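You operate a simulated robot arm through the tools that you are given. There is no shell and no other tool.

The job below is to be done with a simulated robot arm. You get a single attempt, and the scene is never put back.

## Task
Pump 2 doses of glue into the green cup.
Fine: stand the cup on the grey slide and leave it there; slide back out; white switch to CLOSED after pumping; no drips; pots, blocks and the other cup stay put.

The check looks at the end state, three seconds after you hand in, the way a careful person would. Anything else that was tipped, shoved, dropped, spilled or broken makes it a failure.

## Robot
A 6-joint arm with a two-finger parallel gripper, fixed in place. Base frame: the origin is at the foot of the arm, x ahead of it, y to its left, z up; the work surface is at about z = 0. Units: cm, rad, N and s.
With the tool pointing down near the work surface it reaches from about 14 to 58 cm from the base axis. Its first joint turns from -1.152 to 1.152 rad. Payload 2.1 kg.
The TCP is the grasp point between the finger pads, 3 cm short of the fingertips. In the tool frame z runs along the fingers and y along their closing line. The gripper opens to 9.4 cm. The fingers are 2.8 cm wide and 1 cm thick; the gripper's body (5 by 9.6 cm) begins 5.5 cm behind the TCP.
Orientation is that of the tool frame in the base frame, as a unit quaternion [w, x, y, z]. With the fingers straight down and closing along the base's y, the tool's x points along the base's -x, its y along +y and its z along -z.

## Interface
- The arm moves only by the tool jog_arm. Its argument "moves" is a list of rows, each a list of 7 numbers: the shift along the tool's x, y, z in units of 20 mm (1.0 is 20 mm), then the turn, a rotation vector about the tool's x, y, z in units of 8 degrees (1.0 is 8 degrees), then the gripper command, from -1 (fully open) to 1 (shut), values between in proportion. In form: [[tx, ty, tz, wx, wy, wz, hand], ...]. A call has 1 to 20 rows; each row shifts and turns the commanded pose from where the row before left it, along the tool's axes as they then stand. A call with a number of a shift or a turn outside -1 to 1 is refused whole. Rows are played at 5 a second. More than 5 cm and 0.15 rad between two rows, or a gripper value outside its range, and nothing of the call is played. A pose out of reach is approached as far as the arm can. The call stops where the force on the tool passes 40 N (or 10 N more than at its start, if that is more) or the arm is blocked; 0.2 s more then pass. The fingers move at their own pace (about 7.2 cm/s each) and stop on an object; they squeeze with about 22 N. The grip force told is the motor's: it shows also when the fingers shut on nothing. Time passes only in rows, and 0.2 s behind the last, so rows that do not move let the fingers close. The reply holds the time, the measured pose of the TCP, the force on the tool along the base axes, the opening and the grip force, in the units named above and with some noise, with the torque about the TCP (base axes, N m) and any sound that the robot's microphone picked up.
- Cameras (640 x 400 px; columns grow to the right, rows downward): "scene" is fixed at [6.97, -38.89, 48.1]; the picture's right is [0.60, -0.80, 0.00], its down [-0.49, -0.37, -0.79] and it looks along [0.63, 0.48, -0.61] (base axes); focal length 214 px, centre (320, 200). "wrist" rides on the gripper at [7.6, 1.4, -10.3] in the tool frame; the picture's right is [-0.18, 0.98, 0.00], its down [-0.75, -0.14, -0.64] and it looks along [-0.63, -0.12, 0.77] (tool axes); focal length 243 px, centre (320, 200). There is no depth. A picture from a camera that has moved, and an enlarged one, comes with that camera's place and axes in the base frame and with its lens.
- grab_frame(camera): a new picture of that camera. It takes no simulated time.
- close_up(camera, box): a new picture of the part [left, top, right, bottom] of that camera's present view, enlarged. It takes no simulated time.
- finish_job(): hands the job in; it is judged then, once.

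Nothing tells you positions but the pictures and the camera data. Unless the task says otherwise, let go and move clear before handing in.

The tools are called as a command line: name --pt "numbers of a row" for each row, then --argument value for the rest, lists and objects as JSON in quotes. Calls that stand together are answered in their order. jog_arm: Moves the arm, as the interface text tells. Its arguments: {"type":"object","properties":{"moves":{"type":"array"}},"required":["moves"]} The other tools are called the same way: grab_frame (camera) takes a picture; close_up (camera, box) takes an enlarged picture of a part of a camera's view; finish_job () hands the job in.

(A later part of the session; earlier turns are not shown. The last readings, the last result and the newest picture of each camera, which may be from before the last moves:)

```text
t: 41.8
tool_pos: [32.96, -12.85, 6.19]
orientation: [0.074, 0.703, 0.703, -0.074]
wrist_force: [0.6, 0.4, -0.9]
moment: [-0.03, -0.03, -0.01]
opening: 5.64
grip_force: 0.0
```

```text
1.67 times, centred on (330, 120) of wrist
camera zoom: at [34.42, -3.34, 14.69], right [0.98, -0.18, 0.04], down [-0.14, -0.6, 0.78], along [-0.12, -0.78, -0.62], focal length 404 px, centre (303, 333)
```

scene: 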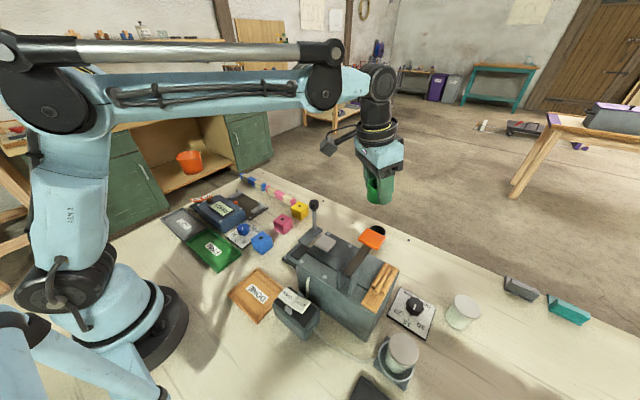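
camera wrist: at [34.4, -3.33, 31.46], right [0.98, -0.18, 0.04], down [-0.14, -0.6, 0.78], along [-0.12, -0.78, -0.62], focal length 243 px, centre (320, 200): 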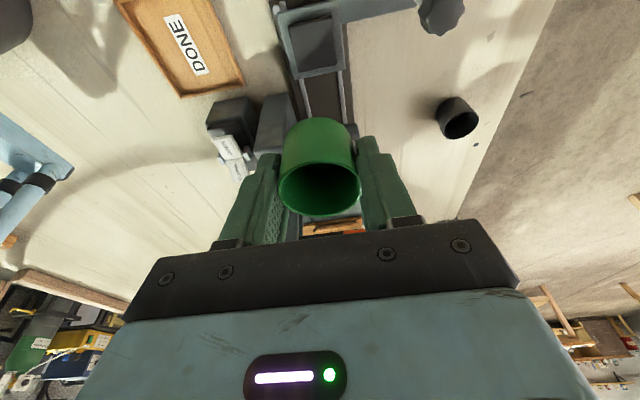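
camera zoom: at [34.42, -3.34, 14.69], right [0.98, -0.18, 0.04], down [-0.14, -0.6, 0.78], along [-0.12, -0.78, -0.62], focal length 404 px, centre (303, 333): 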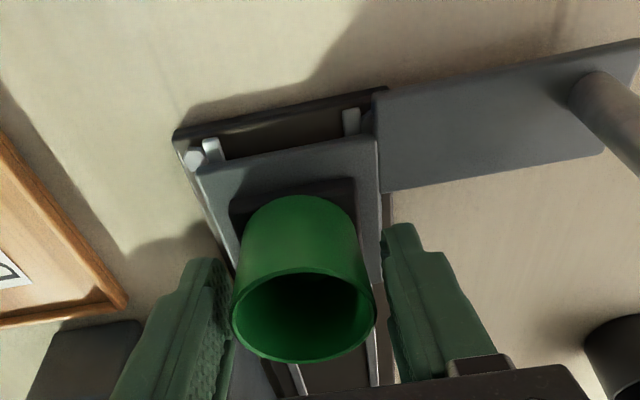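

jog_arm --pt "0 0 0 0 0 0 -0.4" --pt "0 0 0 0 0 0 -0.4" --pt "-0.1 0 -0.489 0 0 0 -0.4" --pt "-0.208 0 -0.978 0 0 0 -0.4" --pt "-0.208 0 -0.978 0 0 0 -0.4" --pt "-0.208 0 -0.978 0 0 0 -0.4" --pt "-0.208 0 -0.978 0 0 0 -0.4" --pt "-0.208 0 -0.978 0 0 0 -0.4" --pt "-0.208 0 -0.978 0 0 0 -0.4" --pt "0 0 0 0 0 0 -0.4"

grab_frame --camera "wrist"

close_up --camera "wrist" --box '[240, 0, 400, 130]'

close_up --camera "scene" --box '[250, 170, 350, 270]'

```text
t: 44.0
tool_pos: [32.94, -12.92, 19.28]
orientation: [0.074, 0.703, 0.703, -0.074]
wrist_force: [-0.1, 0.0, 0.5]
moment: [-0.05, 0.0, -0.03]
opening: 6.59
grip_force: 0.0
```

```text
taken
camera wrist: at [34.42, -3.29, 27.7], right [0.98, -0.18, 0.04], down [-0.14, -0.6, 0.78], along [-0.12, -0.78, -0.62], focal length 243 px, centre (320, 200)
```

wrist: 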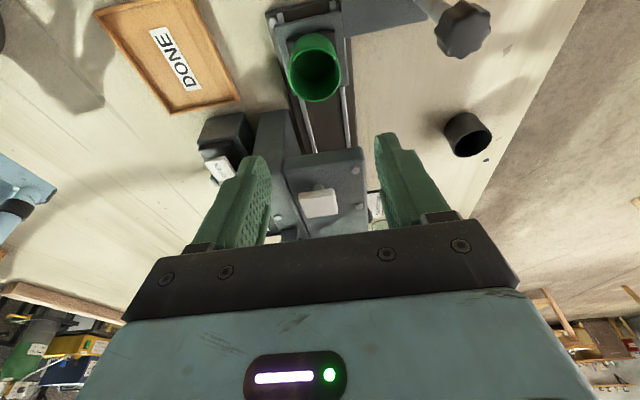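

```text
3.08 times, centred on (320, 65) of wrist
camera zoom: at [34.42, -3.29, 27.7], right [0.98, -0.18, 0.04], down [-0.14, -0.6, 0.78], along [-0.12, -0.78, -0.62], focal length 746 px, centre (320, 615)
```

zoom: 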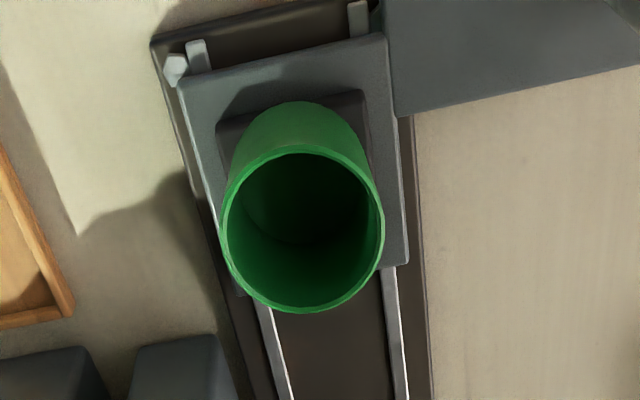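

```text
4.00 times, centred on (300, 220) of scene
camera zoom: at [6.97, -38.89, 48.1], right [0.6, -0.8, 0.0], down [-0.49, -0.37, -0.79], along [0.63, 0.48, -0.61], focal length 858 px, centre (400, 120)
```

zoom: 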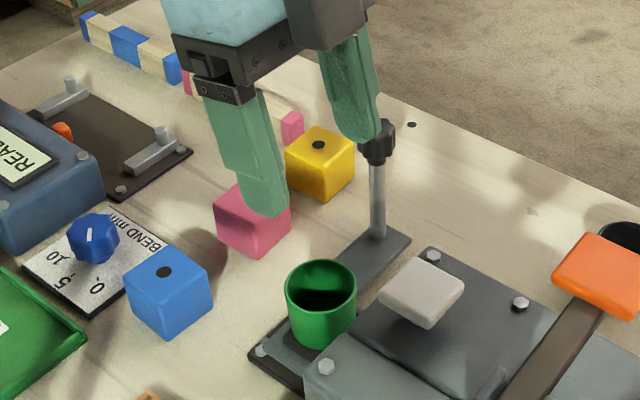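

The green cup stands upright on the slide pad. While the tool still faces this way, I'll move over to study the white switch, its state and its position.

jog_arm --pt "0.085 -0.929 0 0 0 0 -0.4" --pt "0.085 -0.929 0 0 0 0 -0.4" --pt "0.085 -0.929 0 0 0 0 -0.4" --pt "0.085 -0.929 0 0 0 0 -0.4" --pt "0.085 -0.929 0 0 0 0 -0.4" --pt "0.085 -0.929 0 0 0 0 -0.4" --pt "0.085 -0.929 0 0 0 0 -0.4" --pt "0 0 0 0 0 0 -0.4"

grab_frame --camera "wrist"

close_up --camera "wrist" --box '[240, 60, 400, 200]'

```text
t: 45.8
tool_pos: [19.97, -11.75, 19.01]
orientation: [0.075, 0.704, 0.703, -0.075]
wrist_force: [0.7, -0.1, 0.5]
moment: [-0.01, 0.01, -0.02]
opening: 6.59
grip_force: 0.1
```

```text
taken
camera wrist: at [21.36, -2.21, 27.51], right [0.98, -0.18, 0.04], down [-0.14, -0.6, 0.78], along [-0.12, -0.78, -0.62], focal length 243 px, centre (320, 200)
```

wrist: 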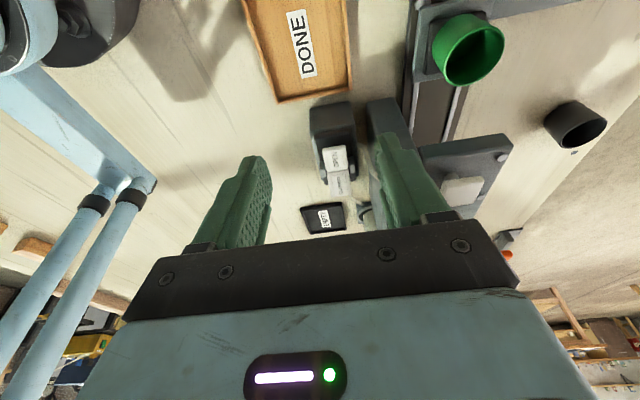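

```text
2.86 times, centred on (320, 130) of wrist
camera zoom: at [21.36, -2.21, 27.51], right [0.98, -0.18, 0.04], down [-0.14, -0.6, 0.78], along [-0.12, -0.78, -0.62], focal length 693 px, centre (320, 400)
```

zoom: 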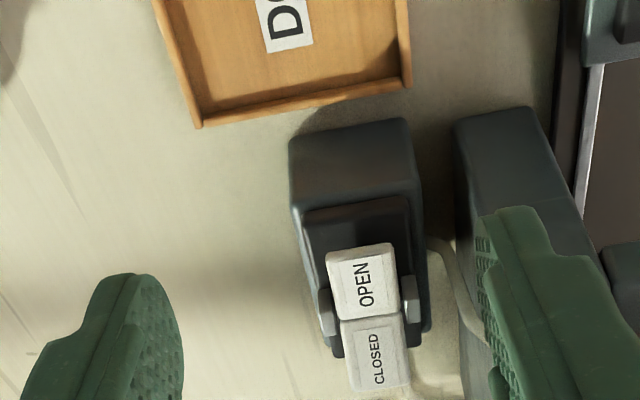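

close_up --camera "wrist" --box '[300, 90, 360, 210]'

close_up --camera "scene" --box '[265, 275, 325, 345]'

```text
3.33 times, centred on (330, 150) of wrist
camera zoom: at [21.36, -2.21, 27.51], right [0.98, -0.18, 0.04], down [-0.14, -0.6, 0.78], along [-0.12, -0.78, -0.62], focal length 809 px, centre (287, 367)
```

zoom: 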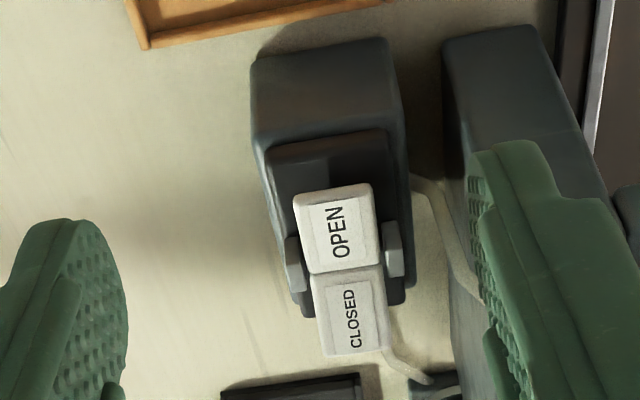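

```text
5.71 times, centred on (295, 310) of scene
camera zoom: at [6.97, -38.89, 48.1], right [0.6, -0.8, 0.0], down [-0.49, -0.37, -0.79], along [0.63, 0.48, -0.61], focal length 1226 px, centre (463, -429)
```

zoom: 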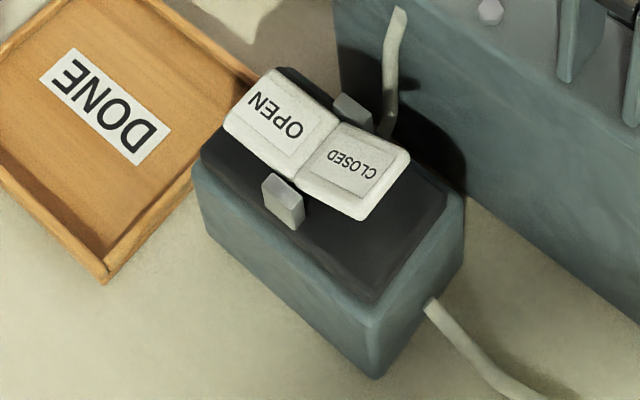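

Working out the rocker's points from both cameras, the OPEN half lies flat at about 7.5 cm high while the CLOSED half is raised to about 8.9. So the valve is OPEN now. Next I'll go to the slide handle, squaring the tool up first.

jog_arm --pt "0 0.929 0 0 0 0 -0.4" --pt "0 0.929 0 0 0 0 -0.4" --pt "0 0.929 0 0 0 0 -0.4" --pt "0 0.929 0 0 0 0 -0.4" --pt "0 0.929 0 0 0 0 -0.4" --pt "0 0.929 0 0 0 0 -0.4" --pt "0 0.929 0 0 0 0 -0.4" --pt "0 0 0 0 0.75 0 -0.4" --pt "0 0 0 0 0.75 0 -0.4" --pt "0 0 0 0 0 -1 -0.4" --pt "0 0 0 0 0 -1 -0.4" --pt "0 0 0 0 0 -1 -0.4" --pt "0 0 0 0 0 -1 -0.4" --pt "0 0 0 0 0 -1 -0.4" --pt "0 0 0 0 0 -1 -0.4" --pt "0 0 0 0 0 -1 -0.4" --pt "0 0 0 0 0 -1 -0.4" --pt "0 0 0 0 0 -1 -0.4" --pt "0 0 0 0 0 -1 -0.4" --pt "0 0 0 0 0 -1 -0.4"

```text
t: 50.0
tool_pos: [32.98, -11.73, 18.95]
orientation: [0.0, 0.015, 1.0, 0.0]
wrist_force: [0.4, 0.2, 0.5]
moment: [-0.01, 0.0, 0.01]
opening: 6.59
grip_force: 0.2
```

jog_arm --pt "0 0 0 0 0 -0.22 -0.4" --pt "-0.9 0.25 0 0 0 0 -0.4" --pt "-0.9 0.25 0 0 0 0 -0.4" --pt "-0.9 0.25 0 0 0 0 -0.4" --pt "-0.8 0.2 0 0 0 0 -0.4" --pt "0 0 0 0 0 0 -0.4"

grab_frame --camera "wrist"

close_up --camera "wrist" --box '[230, 20, 430, 220]'

```text
t: 51.4
tool_pos: [39.99, -9.84, 19.02]
orientation: [0.0, 0.002, 1.0, 0.0]
wrist_force: [-0.5, 0.3, -0.5]
moment: [0.02, 0.0, 0.02]
opening: 6.56
grip_force: 0.0
```

```text
taken
camera wrist: at [32.41, -8.44, 29.23], right [0.19, 0.98, 0.0], down [0.75, -0.14, 0.64], along [0.63, -0.12, -0.77], focal length 243 px, centre (320, 200)
```

wrist: 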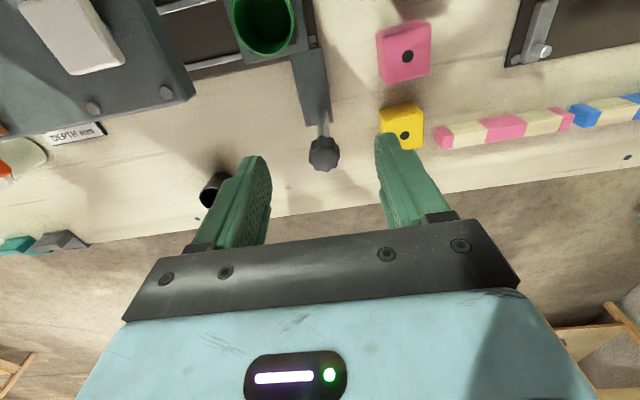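

```text
2.00 times, centred on (330, 120) of wrist
camera zoom: at [32.41, -8.44, 29.23], right [0.19, 0.98, 0.0], down [0.75, -0.14, 0.64], along [0.63, -0.12, -0.77], focal length 485 px, centre (300, 360)
```

zoom: 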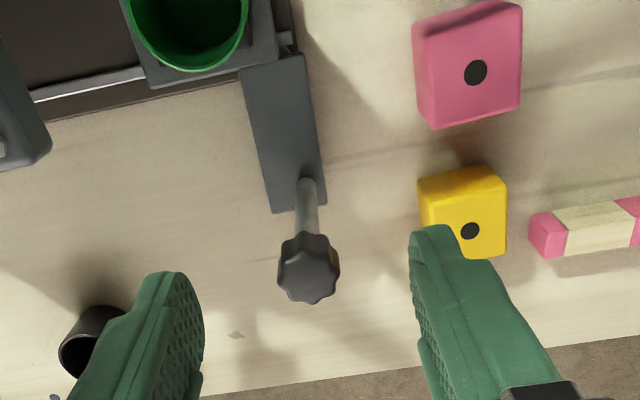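

jog_arm --pt "-0.6 0 0 0 0 0 -0.4" --pt "-0.4 -0.04 0 0 0 0 -0.4" --pt "0 0 1 0 0 0 -0.4" --pt "0 0 1 0 0 0 -0.4" --pt "0 0 1 0 0 0 -0.4" --pt "0 0 0.8 0 0 0 -0.4" --pt "0 0 0.5 0 0 0 -0.4" --pt "0 0 0 0 0 0 -0.4"

grab_frame --camera "wrist"

close_up --camera "scene" --box '[250, 130, 370, 270]'

```text
t: 53.2
tool_pos: [41.82, -9.97, 10.28]
orientation: [0.0, 0.002, 1.0, -0.001]
wrist_force: [0.0, -0.6, -0.2]
moment: [-0.02, 0.0, 0.0]
opening: 6.57
grip_force: 0.1
```

```text
taken
camera wrist: at [34.34, -8.5, 20.62], right [0.19, 0.98, 0.0], down [0.75, -0.14, 0.64], along [0.63, -0.12, -0.77], focal length 243 px, centre (320, 200)
```

wrist: 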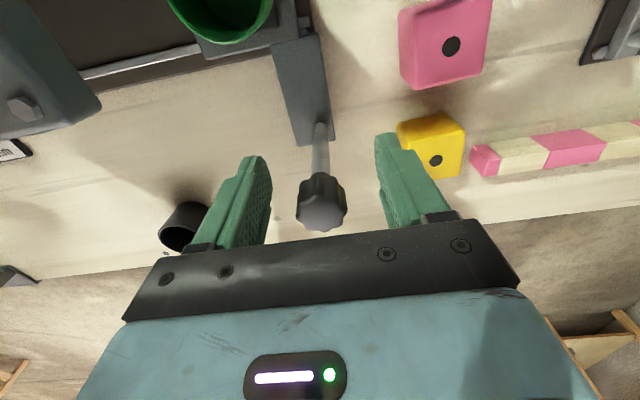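

```text
2.86 times, centred on (310, 200) of scene
camera zoom: at [6.97, -38.89, 48.1], right [0.6, -0.8, 0.0], down [-0.49, -0.37, -0.79], along [0.63, 0.48, -0.61], focal length 613 px, centre (349, 200)
```

zoom: 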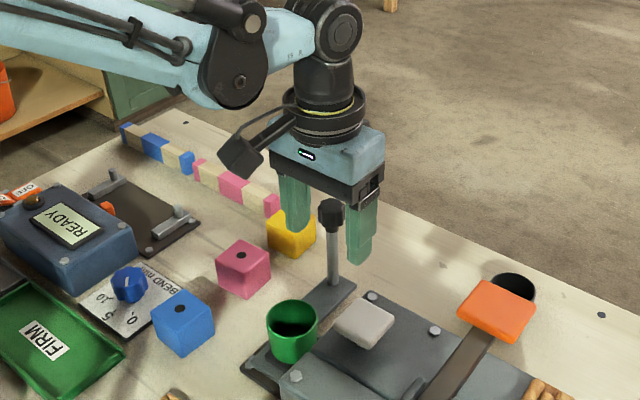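

jog_arm --pt "0 0 0 0 0 0 0.1" --pt "0 0 0 0 0 0 0.38" --pt "0 0 0 0 0 0 0.38" --pt "0 0 0 0 0 0 0.38"

close_up --camera "wrist" --box '[230, 100, 430, 240]'

```text
t: 54.2
tool_pos: [41.93, -9.96, 10.34]
orientation: [0.0, 0.001, 1.0, 0.0]
wrist_force: [-0.2, 0.1, 0.7]
moment: [0.0, 0.02, -0.02]
opening: 2.9
grip_force: 0.1
```

```text
2.86 times, centred on (330, 170) of wrist
camera zoom: at [34.34, -8.5, 20.64], right [0.19, 0.98, 0.0], down [0.75, -0.14, 0.64], along [0.63, -0.12, -0.77], focal length 693 px, centre (291, 286)
```

zoom: 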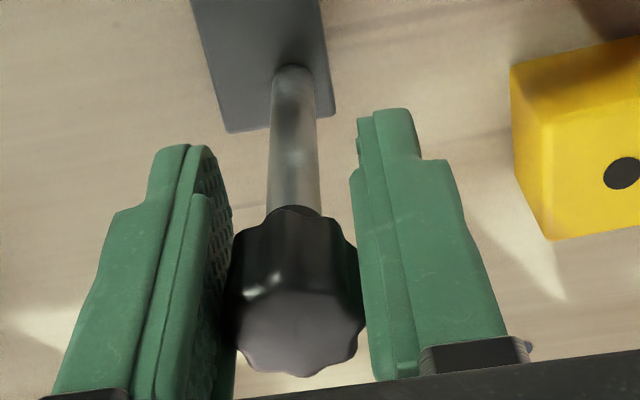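

The knob is caged with a little play. I'll push the slide slowly toward -y, watching force and the cup.

jog_arm --pt "0 -0.1 0 0 0 0 0.38" --pt "0 -0.15 0 0 0 0 0.38" --pt "0 -0.2 0 0 0 0 0.38" --pt "0 -0.2 0 0 0 0 0.38" --pt "0 -0.2 0 0 0 0 0.38" --pt "0 -0.1 0 0 0 0 0.38" --pt "0 0 0 0 0 0 0.38"

close_up --camera "wrist" --box '[150, 0, 430, 240]'

close_up --camera "scene" --box '[250, 130, 370, 270]'

```text
t: 55.8
tool_pos: [41.88, -11.84, 10.38]
orientation: [0.0, 0.002, 1.0, 0.0]
wrist_force: [0.6, 0.8, 0.9]
moment: [0.0, 0.01, -0.01]
opening: 2.95
grip_force: 0.7
```

```text
1.67 times, centred on (290, 120) of wrist
camera zoom: at [34.36, -10.42, 20.66], right [0.19, 0.98, 0.0], down [0.75, -0.14, 0.64], along [0.63, -0.12, -0.77], focal length 404 px, centre (370, 333)
```

zoom: 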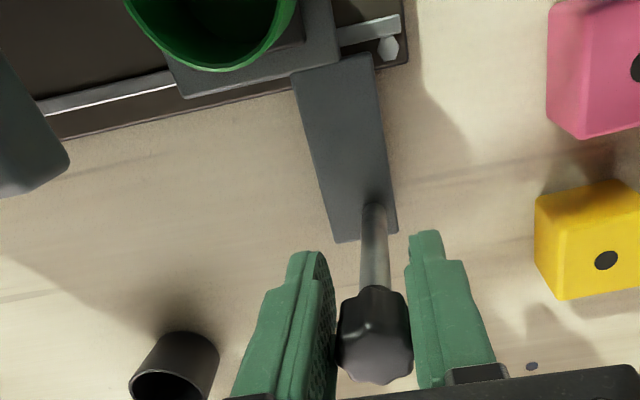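

```text
2.86 times, centred on (310, 200) of scene
camera zoom: at [6.97, -38.89, 48.1], right [0.6, -0.8, 0.0], down [-0.49, -0.37, -0.79], along [0.63, 0.48, -0.61], focal length 613 px, centre (349, 200)
```

zoom: 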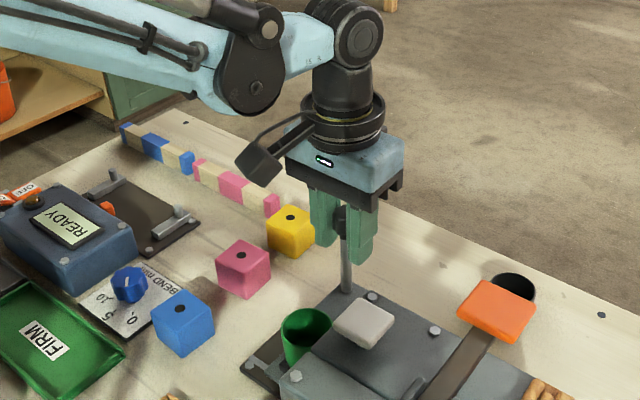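

jog_arm --pt "0 -0.1 0 0 0 0 0.38" --pt "0 -0.15 0 0 0 0 0.38" --pt "0 -0.2 0 0 0 0 0.38" --pt "0 -0.2 0 0 0 0 0.38" --pt "0 -0.2 0 0 0 0 0.38" --pt "0 -0.2 0 0 0 0 0.38" --pt "0 -0.2 0 0 0 0 0.38" --pt "0 -0.2 0 0 0 0 0.38" --pt "0 -0.2 0 0 0 0 0.38" --pt "0 -0.2 0 0 0 0 0.38" --pt "0 -0.2 0 0 0 0 0.38" --pt "0 -0.2 0 0 0 0 0.38" --pt "0 -0.1 0 0 0 0 0.38" --pt "0 0 0 0 0 0 0.38"

close_up --camera "wrist" --box '[150, 0, 430, 240]'

close_up --camera "scene" --box '[250, 130, 370, 270]'

```text
t: 58.8
tool_pos: [41.94, -16.53, 10.28]
orientation: [0.0, 0.001, 1.0, 0.0]
wrist_force: [0.8, 0.1, -0.4]
moment: [-0.02, -0.02, -0.05]
opening: 2.94
grip_force: 0.4
```

```text
1.67 times, centred on (290, 120) of wrist
camera zoom: at [34.36, -15.14, 20.65], right [0.19, 0.98, 0.0], down [0.75, -0.14, 0.64], along [0.63, -0.12, -0.77], focal length 404 px, centre (370, 333)
```

zoom: 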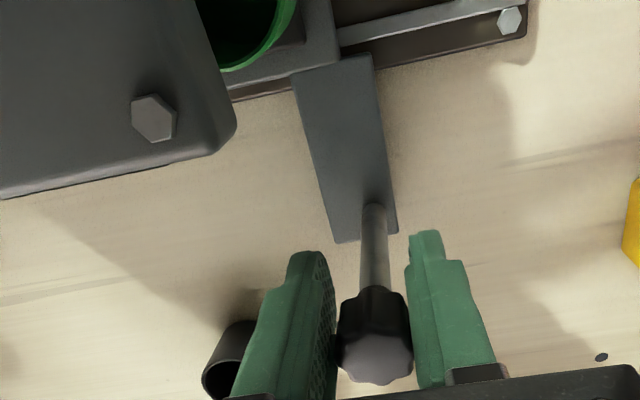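

```text
2.86 times, centred on (310, 200) of scene
camera zoom: at [6.97, -38.89, 48.1], right [0.6, -0.8, 0.0], down [-0.49, -0.37, -0.79], along [0.63, 0.48, -0.61], focal length 613 px, centre (349, 200)
```

zoom: 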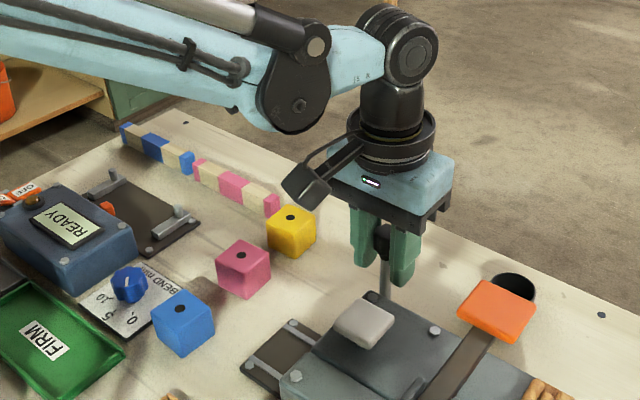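

jog_arm --pt "0 -0.1 0 0 0 0 0.38" --pt "0 -0.15 0 0 0 0 0.38" --pt "0 -0.15 0 0 0 0 0.38" --pt "0 -0.15 0 0 0 0 0.38" --pt "0 -0.15 0 0 0 0 0.38" --pt "0 0 0 0 0 0 0.38"

close_up --camera "wrist" --box '[150, 0, 430, 240]'

```text
t: 60.2
tool_pos: [41.87, -17.9, 10.47]
orientation: [0.0, 0.002, 1.0, 0.0]
wrist_force: [-1.3, 0.9, 0.0]
moment: [0.03, -0.02, 0.01]
opening: 2.96
grip_force: 0.4
```

```text
1.67 times, centred on (290, 120) of wrist
camera zoom: at [34.35, -16.52, 20.69], right [0.19, 0.98, 0.0], down [0.75, -0.14, 0.64], along [0.63, -0.12, -0.77], focal length 404 px, centre (370, 333)
```

zoom: 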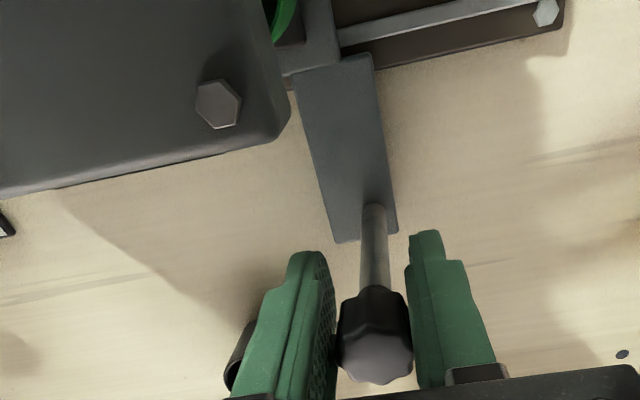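

jog_arm --pt "0 -0.1 0 0 0 0 0.38" --pt "0 -0.1 0 0 0 0 0.38" --pt "0 -0.1 0 0 0 0 0.38" --pt "0 -0.1 0 0 0 0 0.38" --pt "0 0 0 0 0 0 0.38"

jog_arm --pt "0 -0.1 0 0 0 0 0.38" --pt "0 -0.1 0 0 0 0 0.38" --pt "0 -0.1 0 0 0 0 0.38" --pt "0 -0.1 0 0 0 0 0.38" --pt "0 0 0 0 0 0 0.38"

close_up --camera "wrist" --box '[150, 0, 430, 240]'

```text
t: 61.4
tool_pos: [41.95, -18.81, 10.34]
orientation: [0.0, 0.002, 1.0, 0.0]
wrist_force: [0.3, -0.9, 0.6]
moment: [-0.01, 0.02, -0.01]
opening: 2.98
grip_force: 0.3
```

```text
t: 62.6
tool_pos: [42.01, -19.48, 10.43]
orientation: [0.0, 0.002, 1.0, 0.0]
wrist_force: [0.7, 0.2, -0.5]
moment: [0.03, -0.04, -0.01]
opening: 2.99
grip_force: 0.4
```

```text
1.67 times, centred on (290, 120) of wrist
camera zoom: at [34.36, -18.12, 20.69], right [0.19, 0.98, 0.0], down [0.75, -0.14, 0.64], along [0.63, -0.12, -0.77], focal length 404 px, centre (370, 333)
```

zoom: 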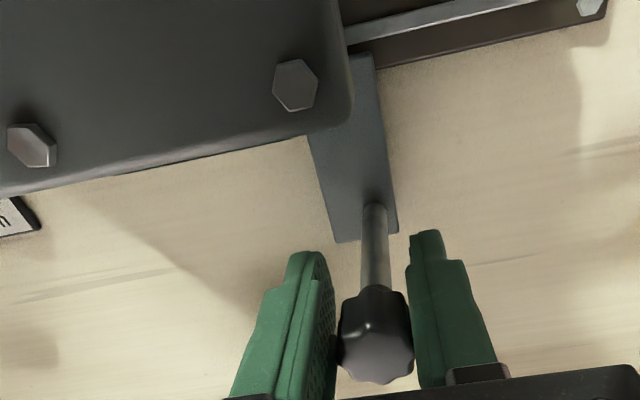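

jog_arm --pt "0 -0.1 0 0 0 0 0.38" --pt "0 -0.1 0 0 0 0 0.38" --pt "0 -0.1 0 0 0 0 0.38" --pt "0 -0.1 0 0 0 0 0.38" --pt "0 0 0 0 0 0 0.38"

jog_arm --pt "0 -0.1 0 0 0 0 0.38" --pt "0 -0.1 0 0 0 0 0.38" --pt "0 -0.1 0 0 0 0 0.38" --pt "0 -0.1 0 0 0 0 0.38" --pt "0 0 0 0 0 0 0.38"

grab_frame --camera "wrist"

close_up --camera "scene" --box '[270, 150, 410, 290]'

```text
t: 63.8
tool_pos: [41.97, -20.35, 10.4]
orientation: [0.0, 0.001, 1.0, 0.0]
wrist_force: [0.4, 0.3, 0.4]
moment: [0.0, -0.02, -0.01]
opening: 2.96
grip_force: 0.2
```

```text
t: 65.0
tool_pos: [41.92, -21.18, 10.34]
orientation: [-0.001, 0.002, 1.0, 0.0]
wrist_force: [-0.5, 1.4, -0.2]
moment: [-0.01, -0.02, -0.03]
opening: 2.94
grip_force: 0.0
```

```text
taken
camera wrist: at [34.33, -19.72, 20.67], right [0.19, 0.98, 0.0], down [0.75, -0.14, 0.64], along [0.63, -0.12, -0.77], focal length 243 px, centre (320, 200)
```

wrist: 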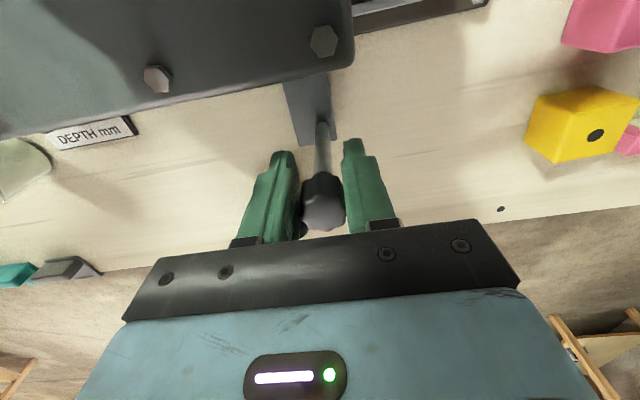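

```text
2.86 times, centred on (340, 220) of scene
camera zoom: at [6.97, -38.89, 48.1], right [0.6, -0.8, 0.0], down [-0.49, -0.37, -0.79], along [0.63, 0.48, -0.61], focal length 613 px, centre (263, 143)
```

zoom: 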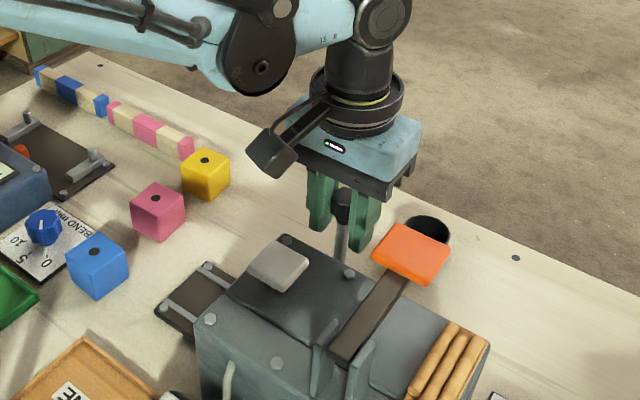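

jog_arm --pt "0 -0.1 0 0 0 0 0.38" --pt "0 -0.1 0 0 0 0 0.38" --pt "0 -0.1 0 0 0 0 0.38" --pt "0 0 0 0 0 0 0.38"

jog_arm --pt "0 -0.1 0 0 0 0 0.38" --pt "0 -0.1 0 0 0 0 0.38" --pt "0 -0.1 0 0 0 0 0.38" --pt "0 0 0 0 0 0 0.38"

close_up --camera "wrist" --box '[150, 0, 430, 240]'

```text
t: 66.0
tool_pos: [41.86, -21.72, 10.43]
orientation: [0.0, 0.001, 1.0, 0.0]
wrist_force: [0.7, 0.7, 0.0]
moment: [0.01, -0.01, -0.02]
opening: 2.94
grip_force: 0.2
```

```text
t: 67.0
tool_pos: [42.08, -22.34, 10.44]
orientation: [0.0, 0.001, 1.0, 0.0]
wrist_force: [0.7, 0.4, -0.3]
moment: [-0.01, 0.01, 0.01]
opening: 2.91
grip_force: 0.0
```

```text
1.67 times, centred on (290, 120) of wrist
camera zoom: at [34.34, -20.92, 20.66], right [0.19, 0.98, 0.0], down [0.75, -0.14, 0.64], along [0.63, -0.12, -0.77], focal length 404 px, centre (370, 333)
```

zoom: 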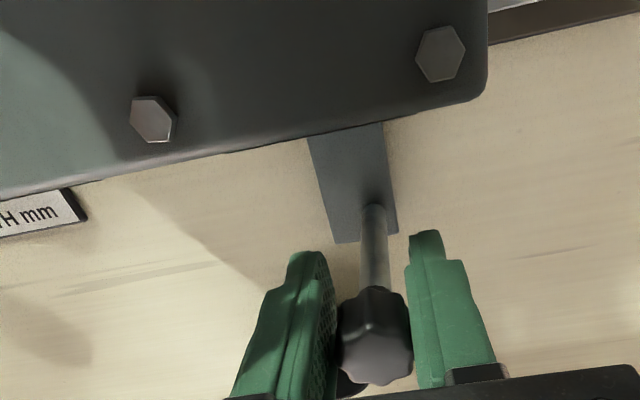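

jog_arm --pt "0 -0.1 0 0 0 0 0.38" --pt "0 -0.1 0 0 0 0 0.38" --pt "0 -0.1 0 0 0 0 0.38" --pt "0 0 0 0 0 0 0.38"

close_up --camera "wrist" --box '[150, 0, 430, 240]'

```text
t: 68.0
tool_pos: [41.92, -23.02, 10.44]
orientation: [0.0, 0.001, 1.0, 0.0]
wrist_force: [-0.1, 0.1, 0.1]
moment: [0.02, -0.01, 0.01]
opening: 2.95
grip_force: 0.6
```

```text
1.67 times, centred on (290, 120) of wrist
camera zoom: at [34.32, -21.56, 20.68], right [0.19, 0.98, 0.0], down [0.75, -0.14, 0.64], along [0.63, -0.12, -0.77], focal length 404 px, centre (370, 333)
```

zoom: 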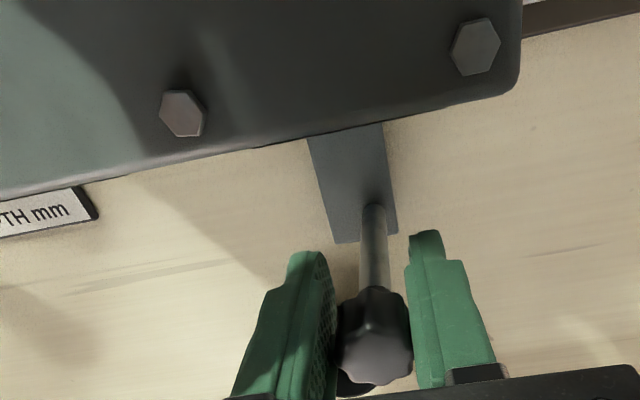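

jog_arm --pt "0 -0.1 0 0 0 0 0.38" --pt "0 -0.1 0 0 0 0 0.38" --pt "0 -0.1 0 0 0 0 0.38" --pt "0 0 0 0 0 0 0.38"

close_up --camera "wrist" --box '[150, 0, 430, 240]'

```text
t: 69.0
tool_pos: [41.92, -23.66, 10.33]
orientation: [0.001, 0.002, 1.0, 0.0]
wrist_force: [0.2, 0.8, 0.2]
moment: [-0.04, 0.02, 0.0]
opening: 2.93
grip_force: 0.2
```

```text
1.67 times, centred on (290, 120) of wrist
camera zoom: at [34.32, -22.13, 20.68], right [0.19, 0.98, 0.0], down [0.75, -0.14, 0.64], along [0.63, -0.12, -0.77], focal length 404 px, centre (370, 333)
```

zoom: 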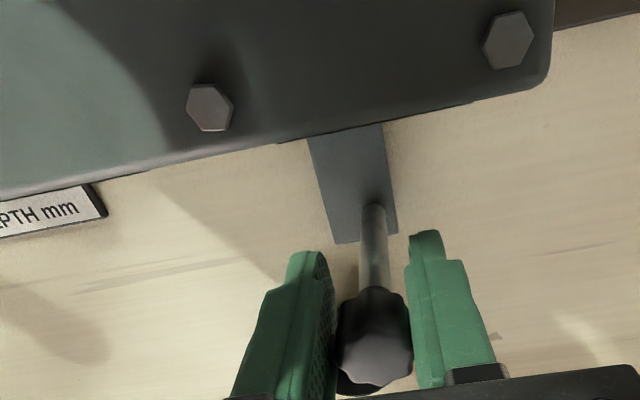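

jog_arm --pt "0 -0.1 0 0 0 0 0.38" --pt "0 -0.1 0 0 0 0 0.38" --pt "0 -0.1 0 0 0 0 0.38" --pt "0 0 0 0 0 0 0.38"

jog_arm --pt "0 -0.1 0 0 0 0 0.38" --pt "0 -0.1 0 0 0 0 0.38" --pt "0 -0.1 0 0 0 0 0.38" --pt "0 0 0 0 0 0 0.38"

close_up --camera "wrist" --box '[150, 0, 430, 240]'

close_up --camera "scene" --box '[270, 150, 410, 290]'

```text
t: 70.0
tool_pos: [41.9, -24.15, 10.55]
orientation: [0.0, 0.002, 1.0, 0.0]
wrist_force: [0.2, 1.2, -0.2]
moment: [0.0, 0.01, -0.02]
opening: 2.92
grip_force: 0.7
```

```text
t: 71.0
tool_pos: [42.03, -24.87, 10.36]
orientation: [0.0, 0.002, 1.0, 0.0]
wrist_force: [0.0, -0.1, 0.0]
moment: [0.0, 0.01, 0.03]
opening: 2.93
grip_force: 0.7
```

```text
1.67 times, centred on (290, 120) of wrist
camera zoom: at [34.3, -23.34, 20.65], right [0.19, 0.98, 0.0], down [0.75, -0.14, 0.64], along [0.63, -0.12, -0.77], focal length 404 px, centre (370, 333)
```

zoom: 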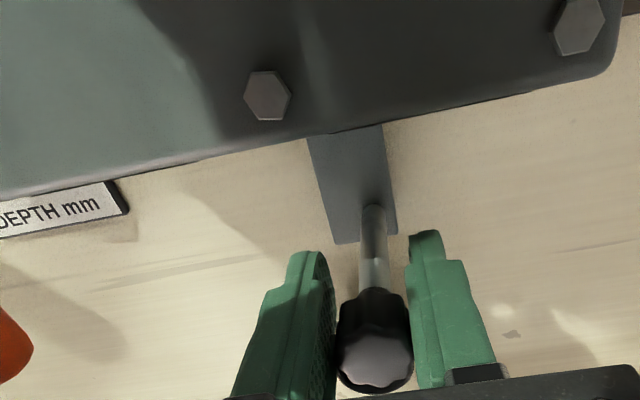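

```text
2.86 times, centred on (340, 220) of scene
camera zoom: at [6.97, -38.89, 48.1], right [0.6, -0.8, 0.0], down [-0.49, -0.37, -0.79], along [0.63, 0.48, -0.61], focal length 613 px, centre (263, 143)
```

zoom: 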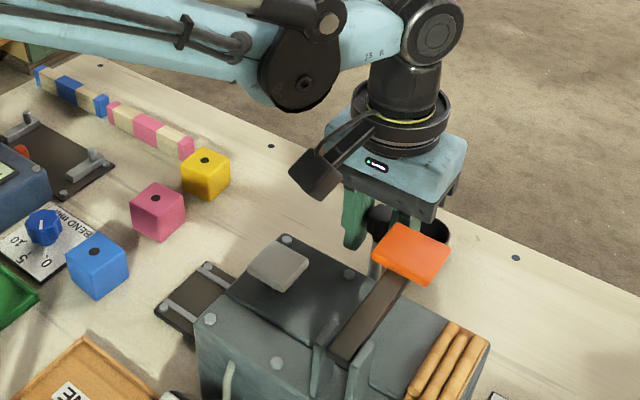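

jog_arm --pt "0 -0.1 0 0 0 0 0.38" --pt "0 -0.1 0 0 0 0 0.38" --pt "0 -0.1 0 0 0 0 0.38" --pt "0 0 0 0 0 0 0.38"

jog_arm --pt "0 -0.1 0 0 0 0 0.38" --pt "0 -0.1 0 0 0 0 0.38" --pt "0 -0.1 0 0 0 0 0.38" --pt "0 0 0 0 0 0 0.38"

close_up --camera "wrist" --box '[150, 0, 430, 240]'

```text
t: 72.0
tool_pos: [41.9, -25.44, 10.27]
orientation: [0.0, 0.002, 1.0, 0.0]
wrist_force: [0.5, 0.1, 1.0]
moment: [-0.02, 0.01, 0.0]
opening: 2.92
grip_force: 0.0
```

```text
t: 73.0
tool_pos: [41.97, -25.99, 10.44]
orientation: [0.0, 0.002, 1.0, 0.0]
wrist_force: [0.3, 0.4, 0.4]
moment: [-0.01, 0.02, -0.02]
opening: 2.93
grip_force: 0.6
```

```text
1.67 times, centred on (290, 120) of wrist
camera zoom: at [34.34, -24.53, 20.67], right [0.19, 0.98, 0.0], down [0.75, -0.14, 0.64], along [0.63, -0.12, -0.77], focal length 404 px, centre (370, 333)
```

zoom: 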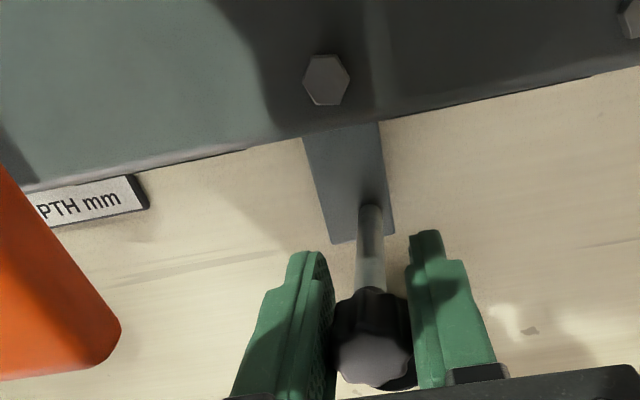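

jog_arm --pt "0 -0.1 0 0 0 0 0.38" --pt "0 -0.1 0 0 0 0 0.38" --pt "0 -0.1 0 0 0 0 0.38" --pt "0 0 0 0 0 0 0.38"

close_up --camera "wrist" --box '[150, 0, 430, 240]'

```text
t: 74.0
tool_pos: [41.94, -26.53, 10.41]
orientation: [0.0, 0.002, 1.0, 0.0]
wrist_force: [1.1, 0.4, -0.4]
moment: [0.02, 0.01, 0.01]
opening: 2.93
grip_force: 0.1
```

```text
1.67 times, centred on (290, 120) of wrist
camera zoom: at [34.32, -25.11, 20.66], right [0.19, 0.98, 0.0], down [0.75, -0.14, 0.64], along [0.63, -0.12, -0.77], focal length 404 px, centre (370, 333)
```

zoom: 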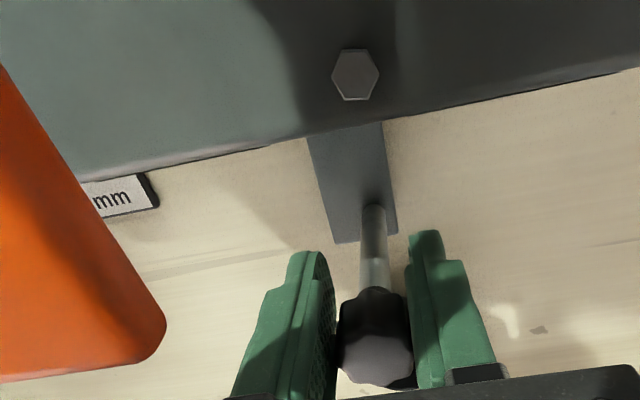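

close_up --camera "scene" --box '[300, 150, 440, 290]'

```text
2.86 times, centred on (370, 220) of scene
camera zoom: at [6.97, -38.89, 48.1], right [0.6, -0.8, 0.0], down [-0.49, -0.37, -0.79], along [0.63, 0.48, -0.61], focal length 613 px, centre (177, 143)
```

zoom: 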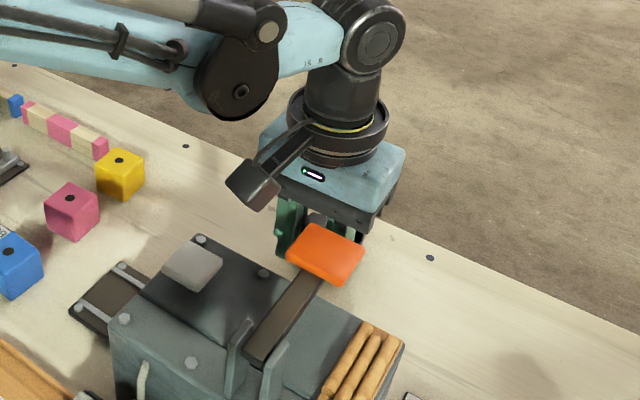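

jog_arm --pt "0 -0.1 0 0 0 0 0.38" --pt "0 -0.1 0 0 0 0 0.38" --pt "0 -0.1 0 0 0 0 0.38" --pt "0 0 0 0 0 0 0.38"

close_up --camera "wrist" --box '[150, 0, 430, 240]'

```text
t: 75.0
tool_pos: [42.0, -27.05, 10.38]
orientation: [0.001, 0.001, 1.0, 0.001]
wrist_force: [3.5, 14.9, 1.9]
moment: [0.15, 0.13, 0.1]
opening: 3.75
grip_force: 7.1
```

```text
1.67 times, centred on (290, 120) of wrist
camera zoom: at [34.36, -25.63, 20.68], right [0.19, 0.98, 0.0], down [0.75, -0.14, 0.64], along [0.63, -0.12, -0.77], focal length 404 px, centre (370, 333)
```

zoom: 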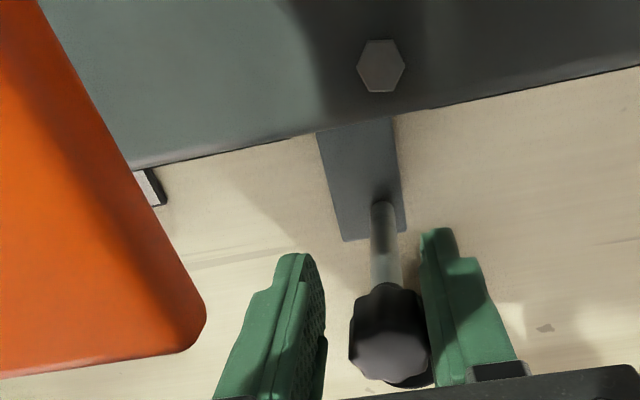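

The slide has hit its inner stop, with force rising to 15 N and the knob now at y≈-26.4. I'll open the fingers and go straight up, leaving the slide in place.

jog_arm --pt "0 0.1 0 0 0 0 0.2" --pt "0 0.2 0 0 0 0 -0.1" --pt "0 0 0 0 0 0 -0.2" --pt "0 0 0 0 0 0 -0.2" --pt "0 0 -0.5 0 0 0 -0.2" --pt "0 0 -1 0 0 0 -0.2" --pt "0 0 -1 0 0 0 -0.2" --pt "0 0 -1 0 0 0 -0.2" --pt "0 0 -1 0 0 0 -0.2" --pt "0 0 -1 0 0 0 -0.2" --pt "0 0 0 0 0 0 -0.2"

grab_frame --camera "wrist"

grab_frame --camera "scene"

```text
t: 77.4
tool_pos: [41.88, -26.5, 21.5]
orientation: [0.0, 0.002, 1.0, -0.001]
wrist_force: [0.6, 0.0, -0.6]
moment: [0.01, -0.02, -0.02]
opening: 5.63
grip_force: 0.0
```

```text
taken
camera wrist: at [34.3, -25.03, 31.67], right [0.19, 0.98, 0.0], down [0.75, -0.14, 0.64], along [0.63, -0.12, -0.77], focal length 243 px, centre (320, 200)
```

wrist: 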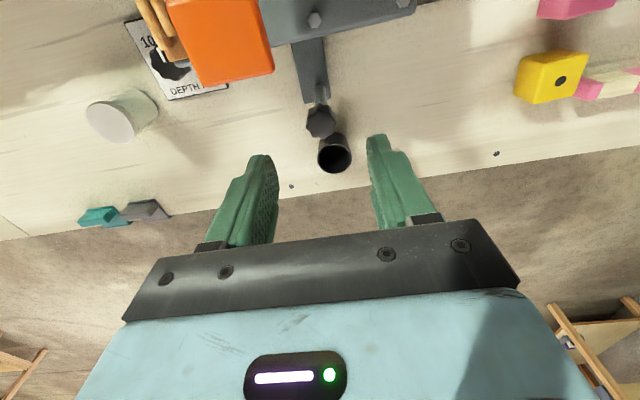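

```text
taken
```

scene: 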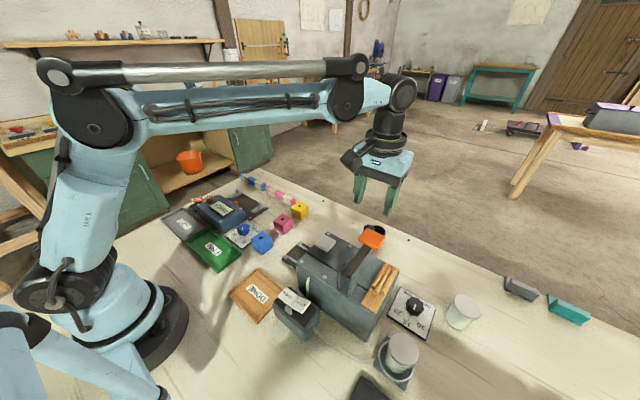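

The slide is at its stop and everything else is where it was. Before pumping I'll look under the head from the +y side to check that the cup is upright beneath the nozzle.

jog_arm --pt "0.379 0.967 -0.2375 0 0 0 -0.2" --pt "0.379 0.967 -0.2375 0 0 0 -0.2" --pt "0.379 0.967 -0.2375 0 0 0 -0.2" --pt "0.379 0.967 -0.2375 0 0 0 -0.2" --pt "0.379 0.967 -0.2375 0 0 0 -0.2" --pt "0.379 0.967 -0.2375 0 0 0 -0.2" --pt "0.379 0.967 -0.2375 0 0 0 -0.2" --pt "0.379 0.967 -0.2375 0 0 0 -0.2" --pt "0.379 0.967 -0.2375 0 0 0 -0.2" --pt "0.379 0.967 -0.2375 0 0 0 -0.2" --pt "0.379 0.967 -0.2375 0 0 0 -0.2" --pt "0.379 0.967 -0.2375 0 0 0 -0.2" --pt "0 0 0 0 0 1 -0.2" --pt "0 0 0 0 0 1 -0.2" --pt "0 0 0 0 0 1 -0.2" --pt "0 0 0 0 0 1 -0.2" --pt "0 0 0 0 0 1 -0.2" --pt "0 0 0 0 0 1 -0.2" --pt "0 0 0 0 0 1 -0.2" --pt "0 0 0 0 0 1 -0.2"

jog_arm --pt "0 0 1 0 0 1 -0.2" --pt "0 0 1 0 0 1 -0.2" --pt "0 0 1 0 0 1 -0.2" --pt "0 0 0.5 0 0 0.25 -0.2" --pt "0 0 0 0 -0.942 0 -0.2" --pt "0.13 0 0.991 0 -0.942 0 -0.2" --pt "0.26 0 0.966 0 -0.942 0 -0.2" --pt "0.384 0 0.923 0 -0.942 0 -0.2" --pt "0.5 0 0.865 0 -0.942 0 -0.2" --pt "0.3 0 0.395 0 -0.942 0 -0.2" --pt "0 0 0 0 0 0 -0.2"

grab_frame --camera "wrist"

close_up --camera "wrist" --box '[250, 90, 400, 230]'

```text
t: 81.6
tool_pos: [32.83, -3.4, 27.19]
orientation: [0.0, 0.532, 0.847, 0.0]
wrist_force: [0.0, -0.7, 0.4]
moment: [-0.04, -0.02, 0.0]
opening: 5.63
grip_force: 0.1
```

```text
t: 84.0
tool_pos: [32.94, -3.45, 11.17]
orientation: [0.272, 0.654, 0.651, -0.272]
wrist_force: [-0.6, 0.5, -0.5]
moment: [0.04, 0.0, -0.02]
opening: 5.64
grip_force: 0.0
```

```text
taken
camera wrist: at [34.36, 9.24, 12.96], right [0.98, -0.13, 0.13], down [-0.14, -0.07, 0.99], along [-0.12, -0.99, -0.09], focal length 243 px, centre (320, 200)
```

wrist: 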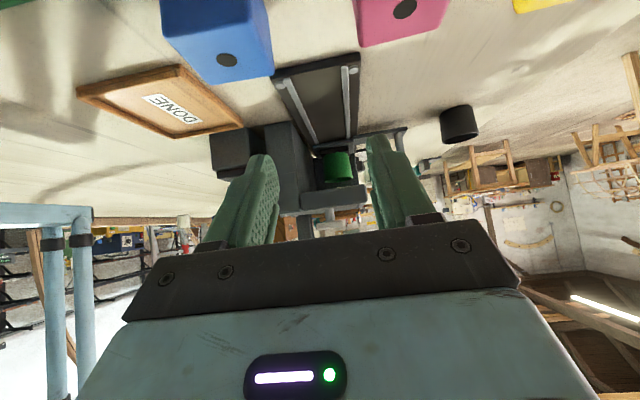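

```text
2.86 times, centred on (325, 160) of wrist
camera zoom: at [34.36, 9.24, 12.96], right [0.98, -0.13, 0.13], down [-0.14, -0.07, 0.99], along [-0.12, -0.99, -0.09], focal length 693 px, centre (306, 314)
```

zoom: 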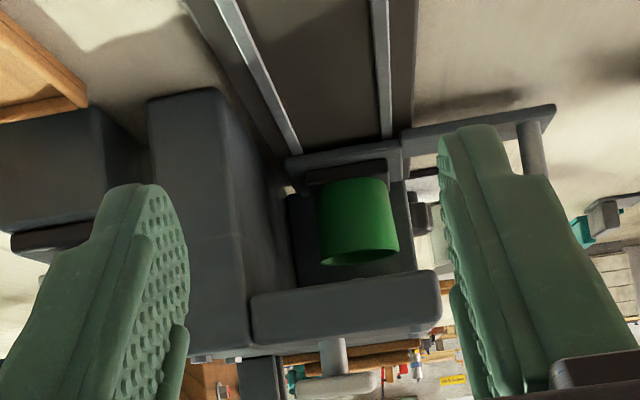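

close_up --camera "wrist" --box '[310, 140, 360, 200]'

```text
6.67 times, centred on (335, 170) of wrist
camera zoom: at [34.36, 9.24, 12.96], right [0.98, -0.13, 0.13], down [-0.14, -0.07, 0.99], along [-0.12, -0.99, -0.09], focal length 1618 px, centre (220, 400)
```

zoom: 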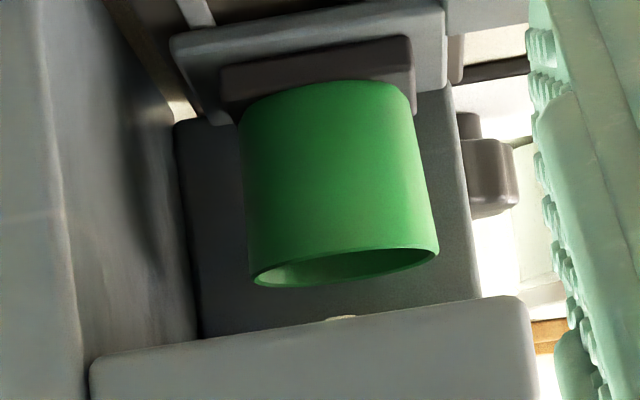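

The cup is upright and centred under the pale nozzle tip at about z≈7.9. The valve is open, so next I'll go above the orange pump pad with the fingers shut.

jog_arm --pt "-0.71 0 -0.705 0 0.942 0 0.5" --pt "-0.61 0 -0.79 0 0.942 0 1" --pt "-0.5 0 -0.865 0 0.942 0 1" --pt "-0.384 0 -0.923 0 0.942 0 1" --pt "-0.26 0 -0.966 0 0.942 0 1" --pt "-0.13 0 -0.991 0 0.942 0 1" --pt "0 0 -1 0 0 -1 1" --pt "0 0 -1 0 0 -1 1" --pt "0 0 0 0 0 -1 1" --pt "0 0 0 0 0 -1 1" --pt "0 0 0 0 0 -1 1" --pt "0 0 0 0 0 -1 1" --pt "0 0 0 0 0 -1 1" --pt "0 0 0 0 0 -1 1" --pt "0 0 0 0 0 -1 1" --pt "0 0 0 0 0 -1 1" --pt "0 0 0 0 0 -1 1" --pt "0 0 0 0 0 -0.24 1" --pt "0 0 0 0 0 0 1"

jog_arm --pt "0.05 -1 0 0 0 0 1" --pt "0.05 -1 0 0 0 0 1" --pt "0.05 -1 0 0 0 0 1" --pt "0.05 -1 0 0 0 0 1" --pt "0.05 -1 0 0 0 0 1" --pt "0.05 -1 0 0 0 0 1" --pt "0.05 -1 0 0 0 0 1" --pt "0.05 -1 0 0 0 0 1" --pt "0.05 -1 0 0 0 0 1" --pt "0.05 -1 0 0 0 0 1" --pt "0 0 0 0 0 0 1"

grab_frame --camera "wrist"

```text
t: 88.0
tool_pos: [32.86, -3.45, 27.18]
orientation: [0.0, 0.002, 1.0, 0.0]
wrist_force: [-0.1, -0.2, -0.2]
moment: [-0.02, -0.04, -0.01]
opening: 0.0
grip_force: 22.4
```

```text
t: 90.4
tool_pos: [31.84, -23.37, 27.21]
orientation: [-0.001, 0.002, 1.0, 0.0]
wrist_force: [0.3, -0.4, -0.7]
moment: [0.02, 0.0, 0.01]
opening: 0.0
grip_force: 22.2
```

```text
taken
camera wrist: at [24.19, -21.9, 37.44], right [0.19, 0.98, 0.0], down [0.75, -0.15, 0.64], along [0.63, -0.12, -0.77], focal length 243 px, centre (320, 200)
```

wrist: 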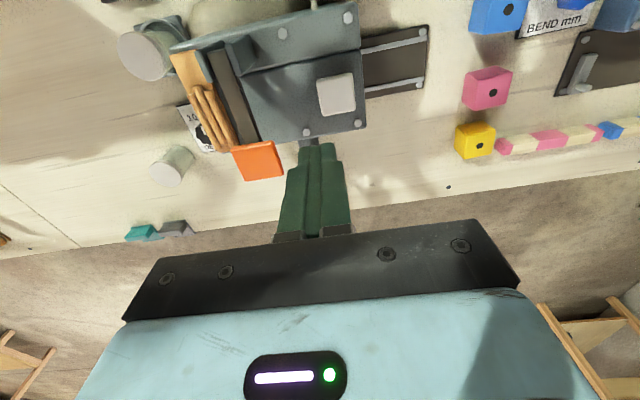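

close_up --camera "wrist" --box '[170, 20, 380, 200]'

close_up --camera "scene" --box '[300, 200, 420, 320]'

```text
2.22 times, centred on (275, 110) of wrist
camera zoom: at [24.19, -21.9, 37.44], right [0.19, 0.98, 0.0], down [0.75, -0.15, 0.64], along [0.63, -0.12, -0.77], focal length 539 px, centre (420, 400)
```

zoom: 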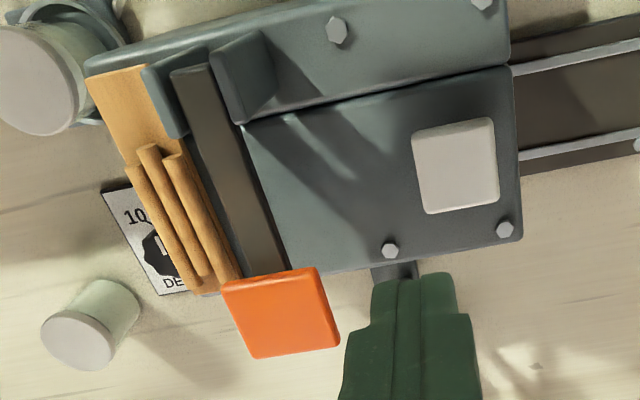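

```text
3.33 times, centred on (360, 260) of scene
camera zoom: at [6.97, -38.89, 48.1], right [0.6, -0.8, 0.0], down [-0.49, -0.37, -0.79], along [0.63, 0.48, -0.61], focal length 715 px, centre (187, 0)
```

zoom: 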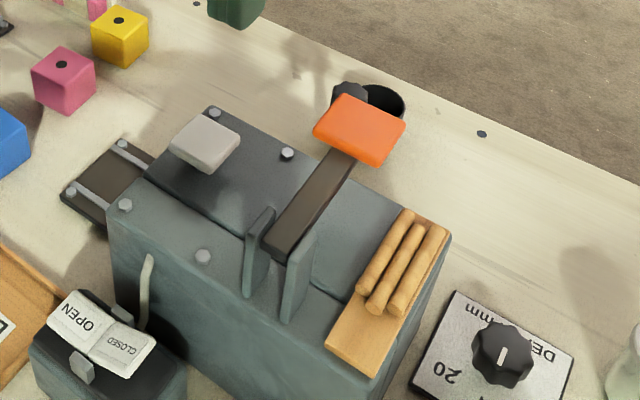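

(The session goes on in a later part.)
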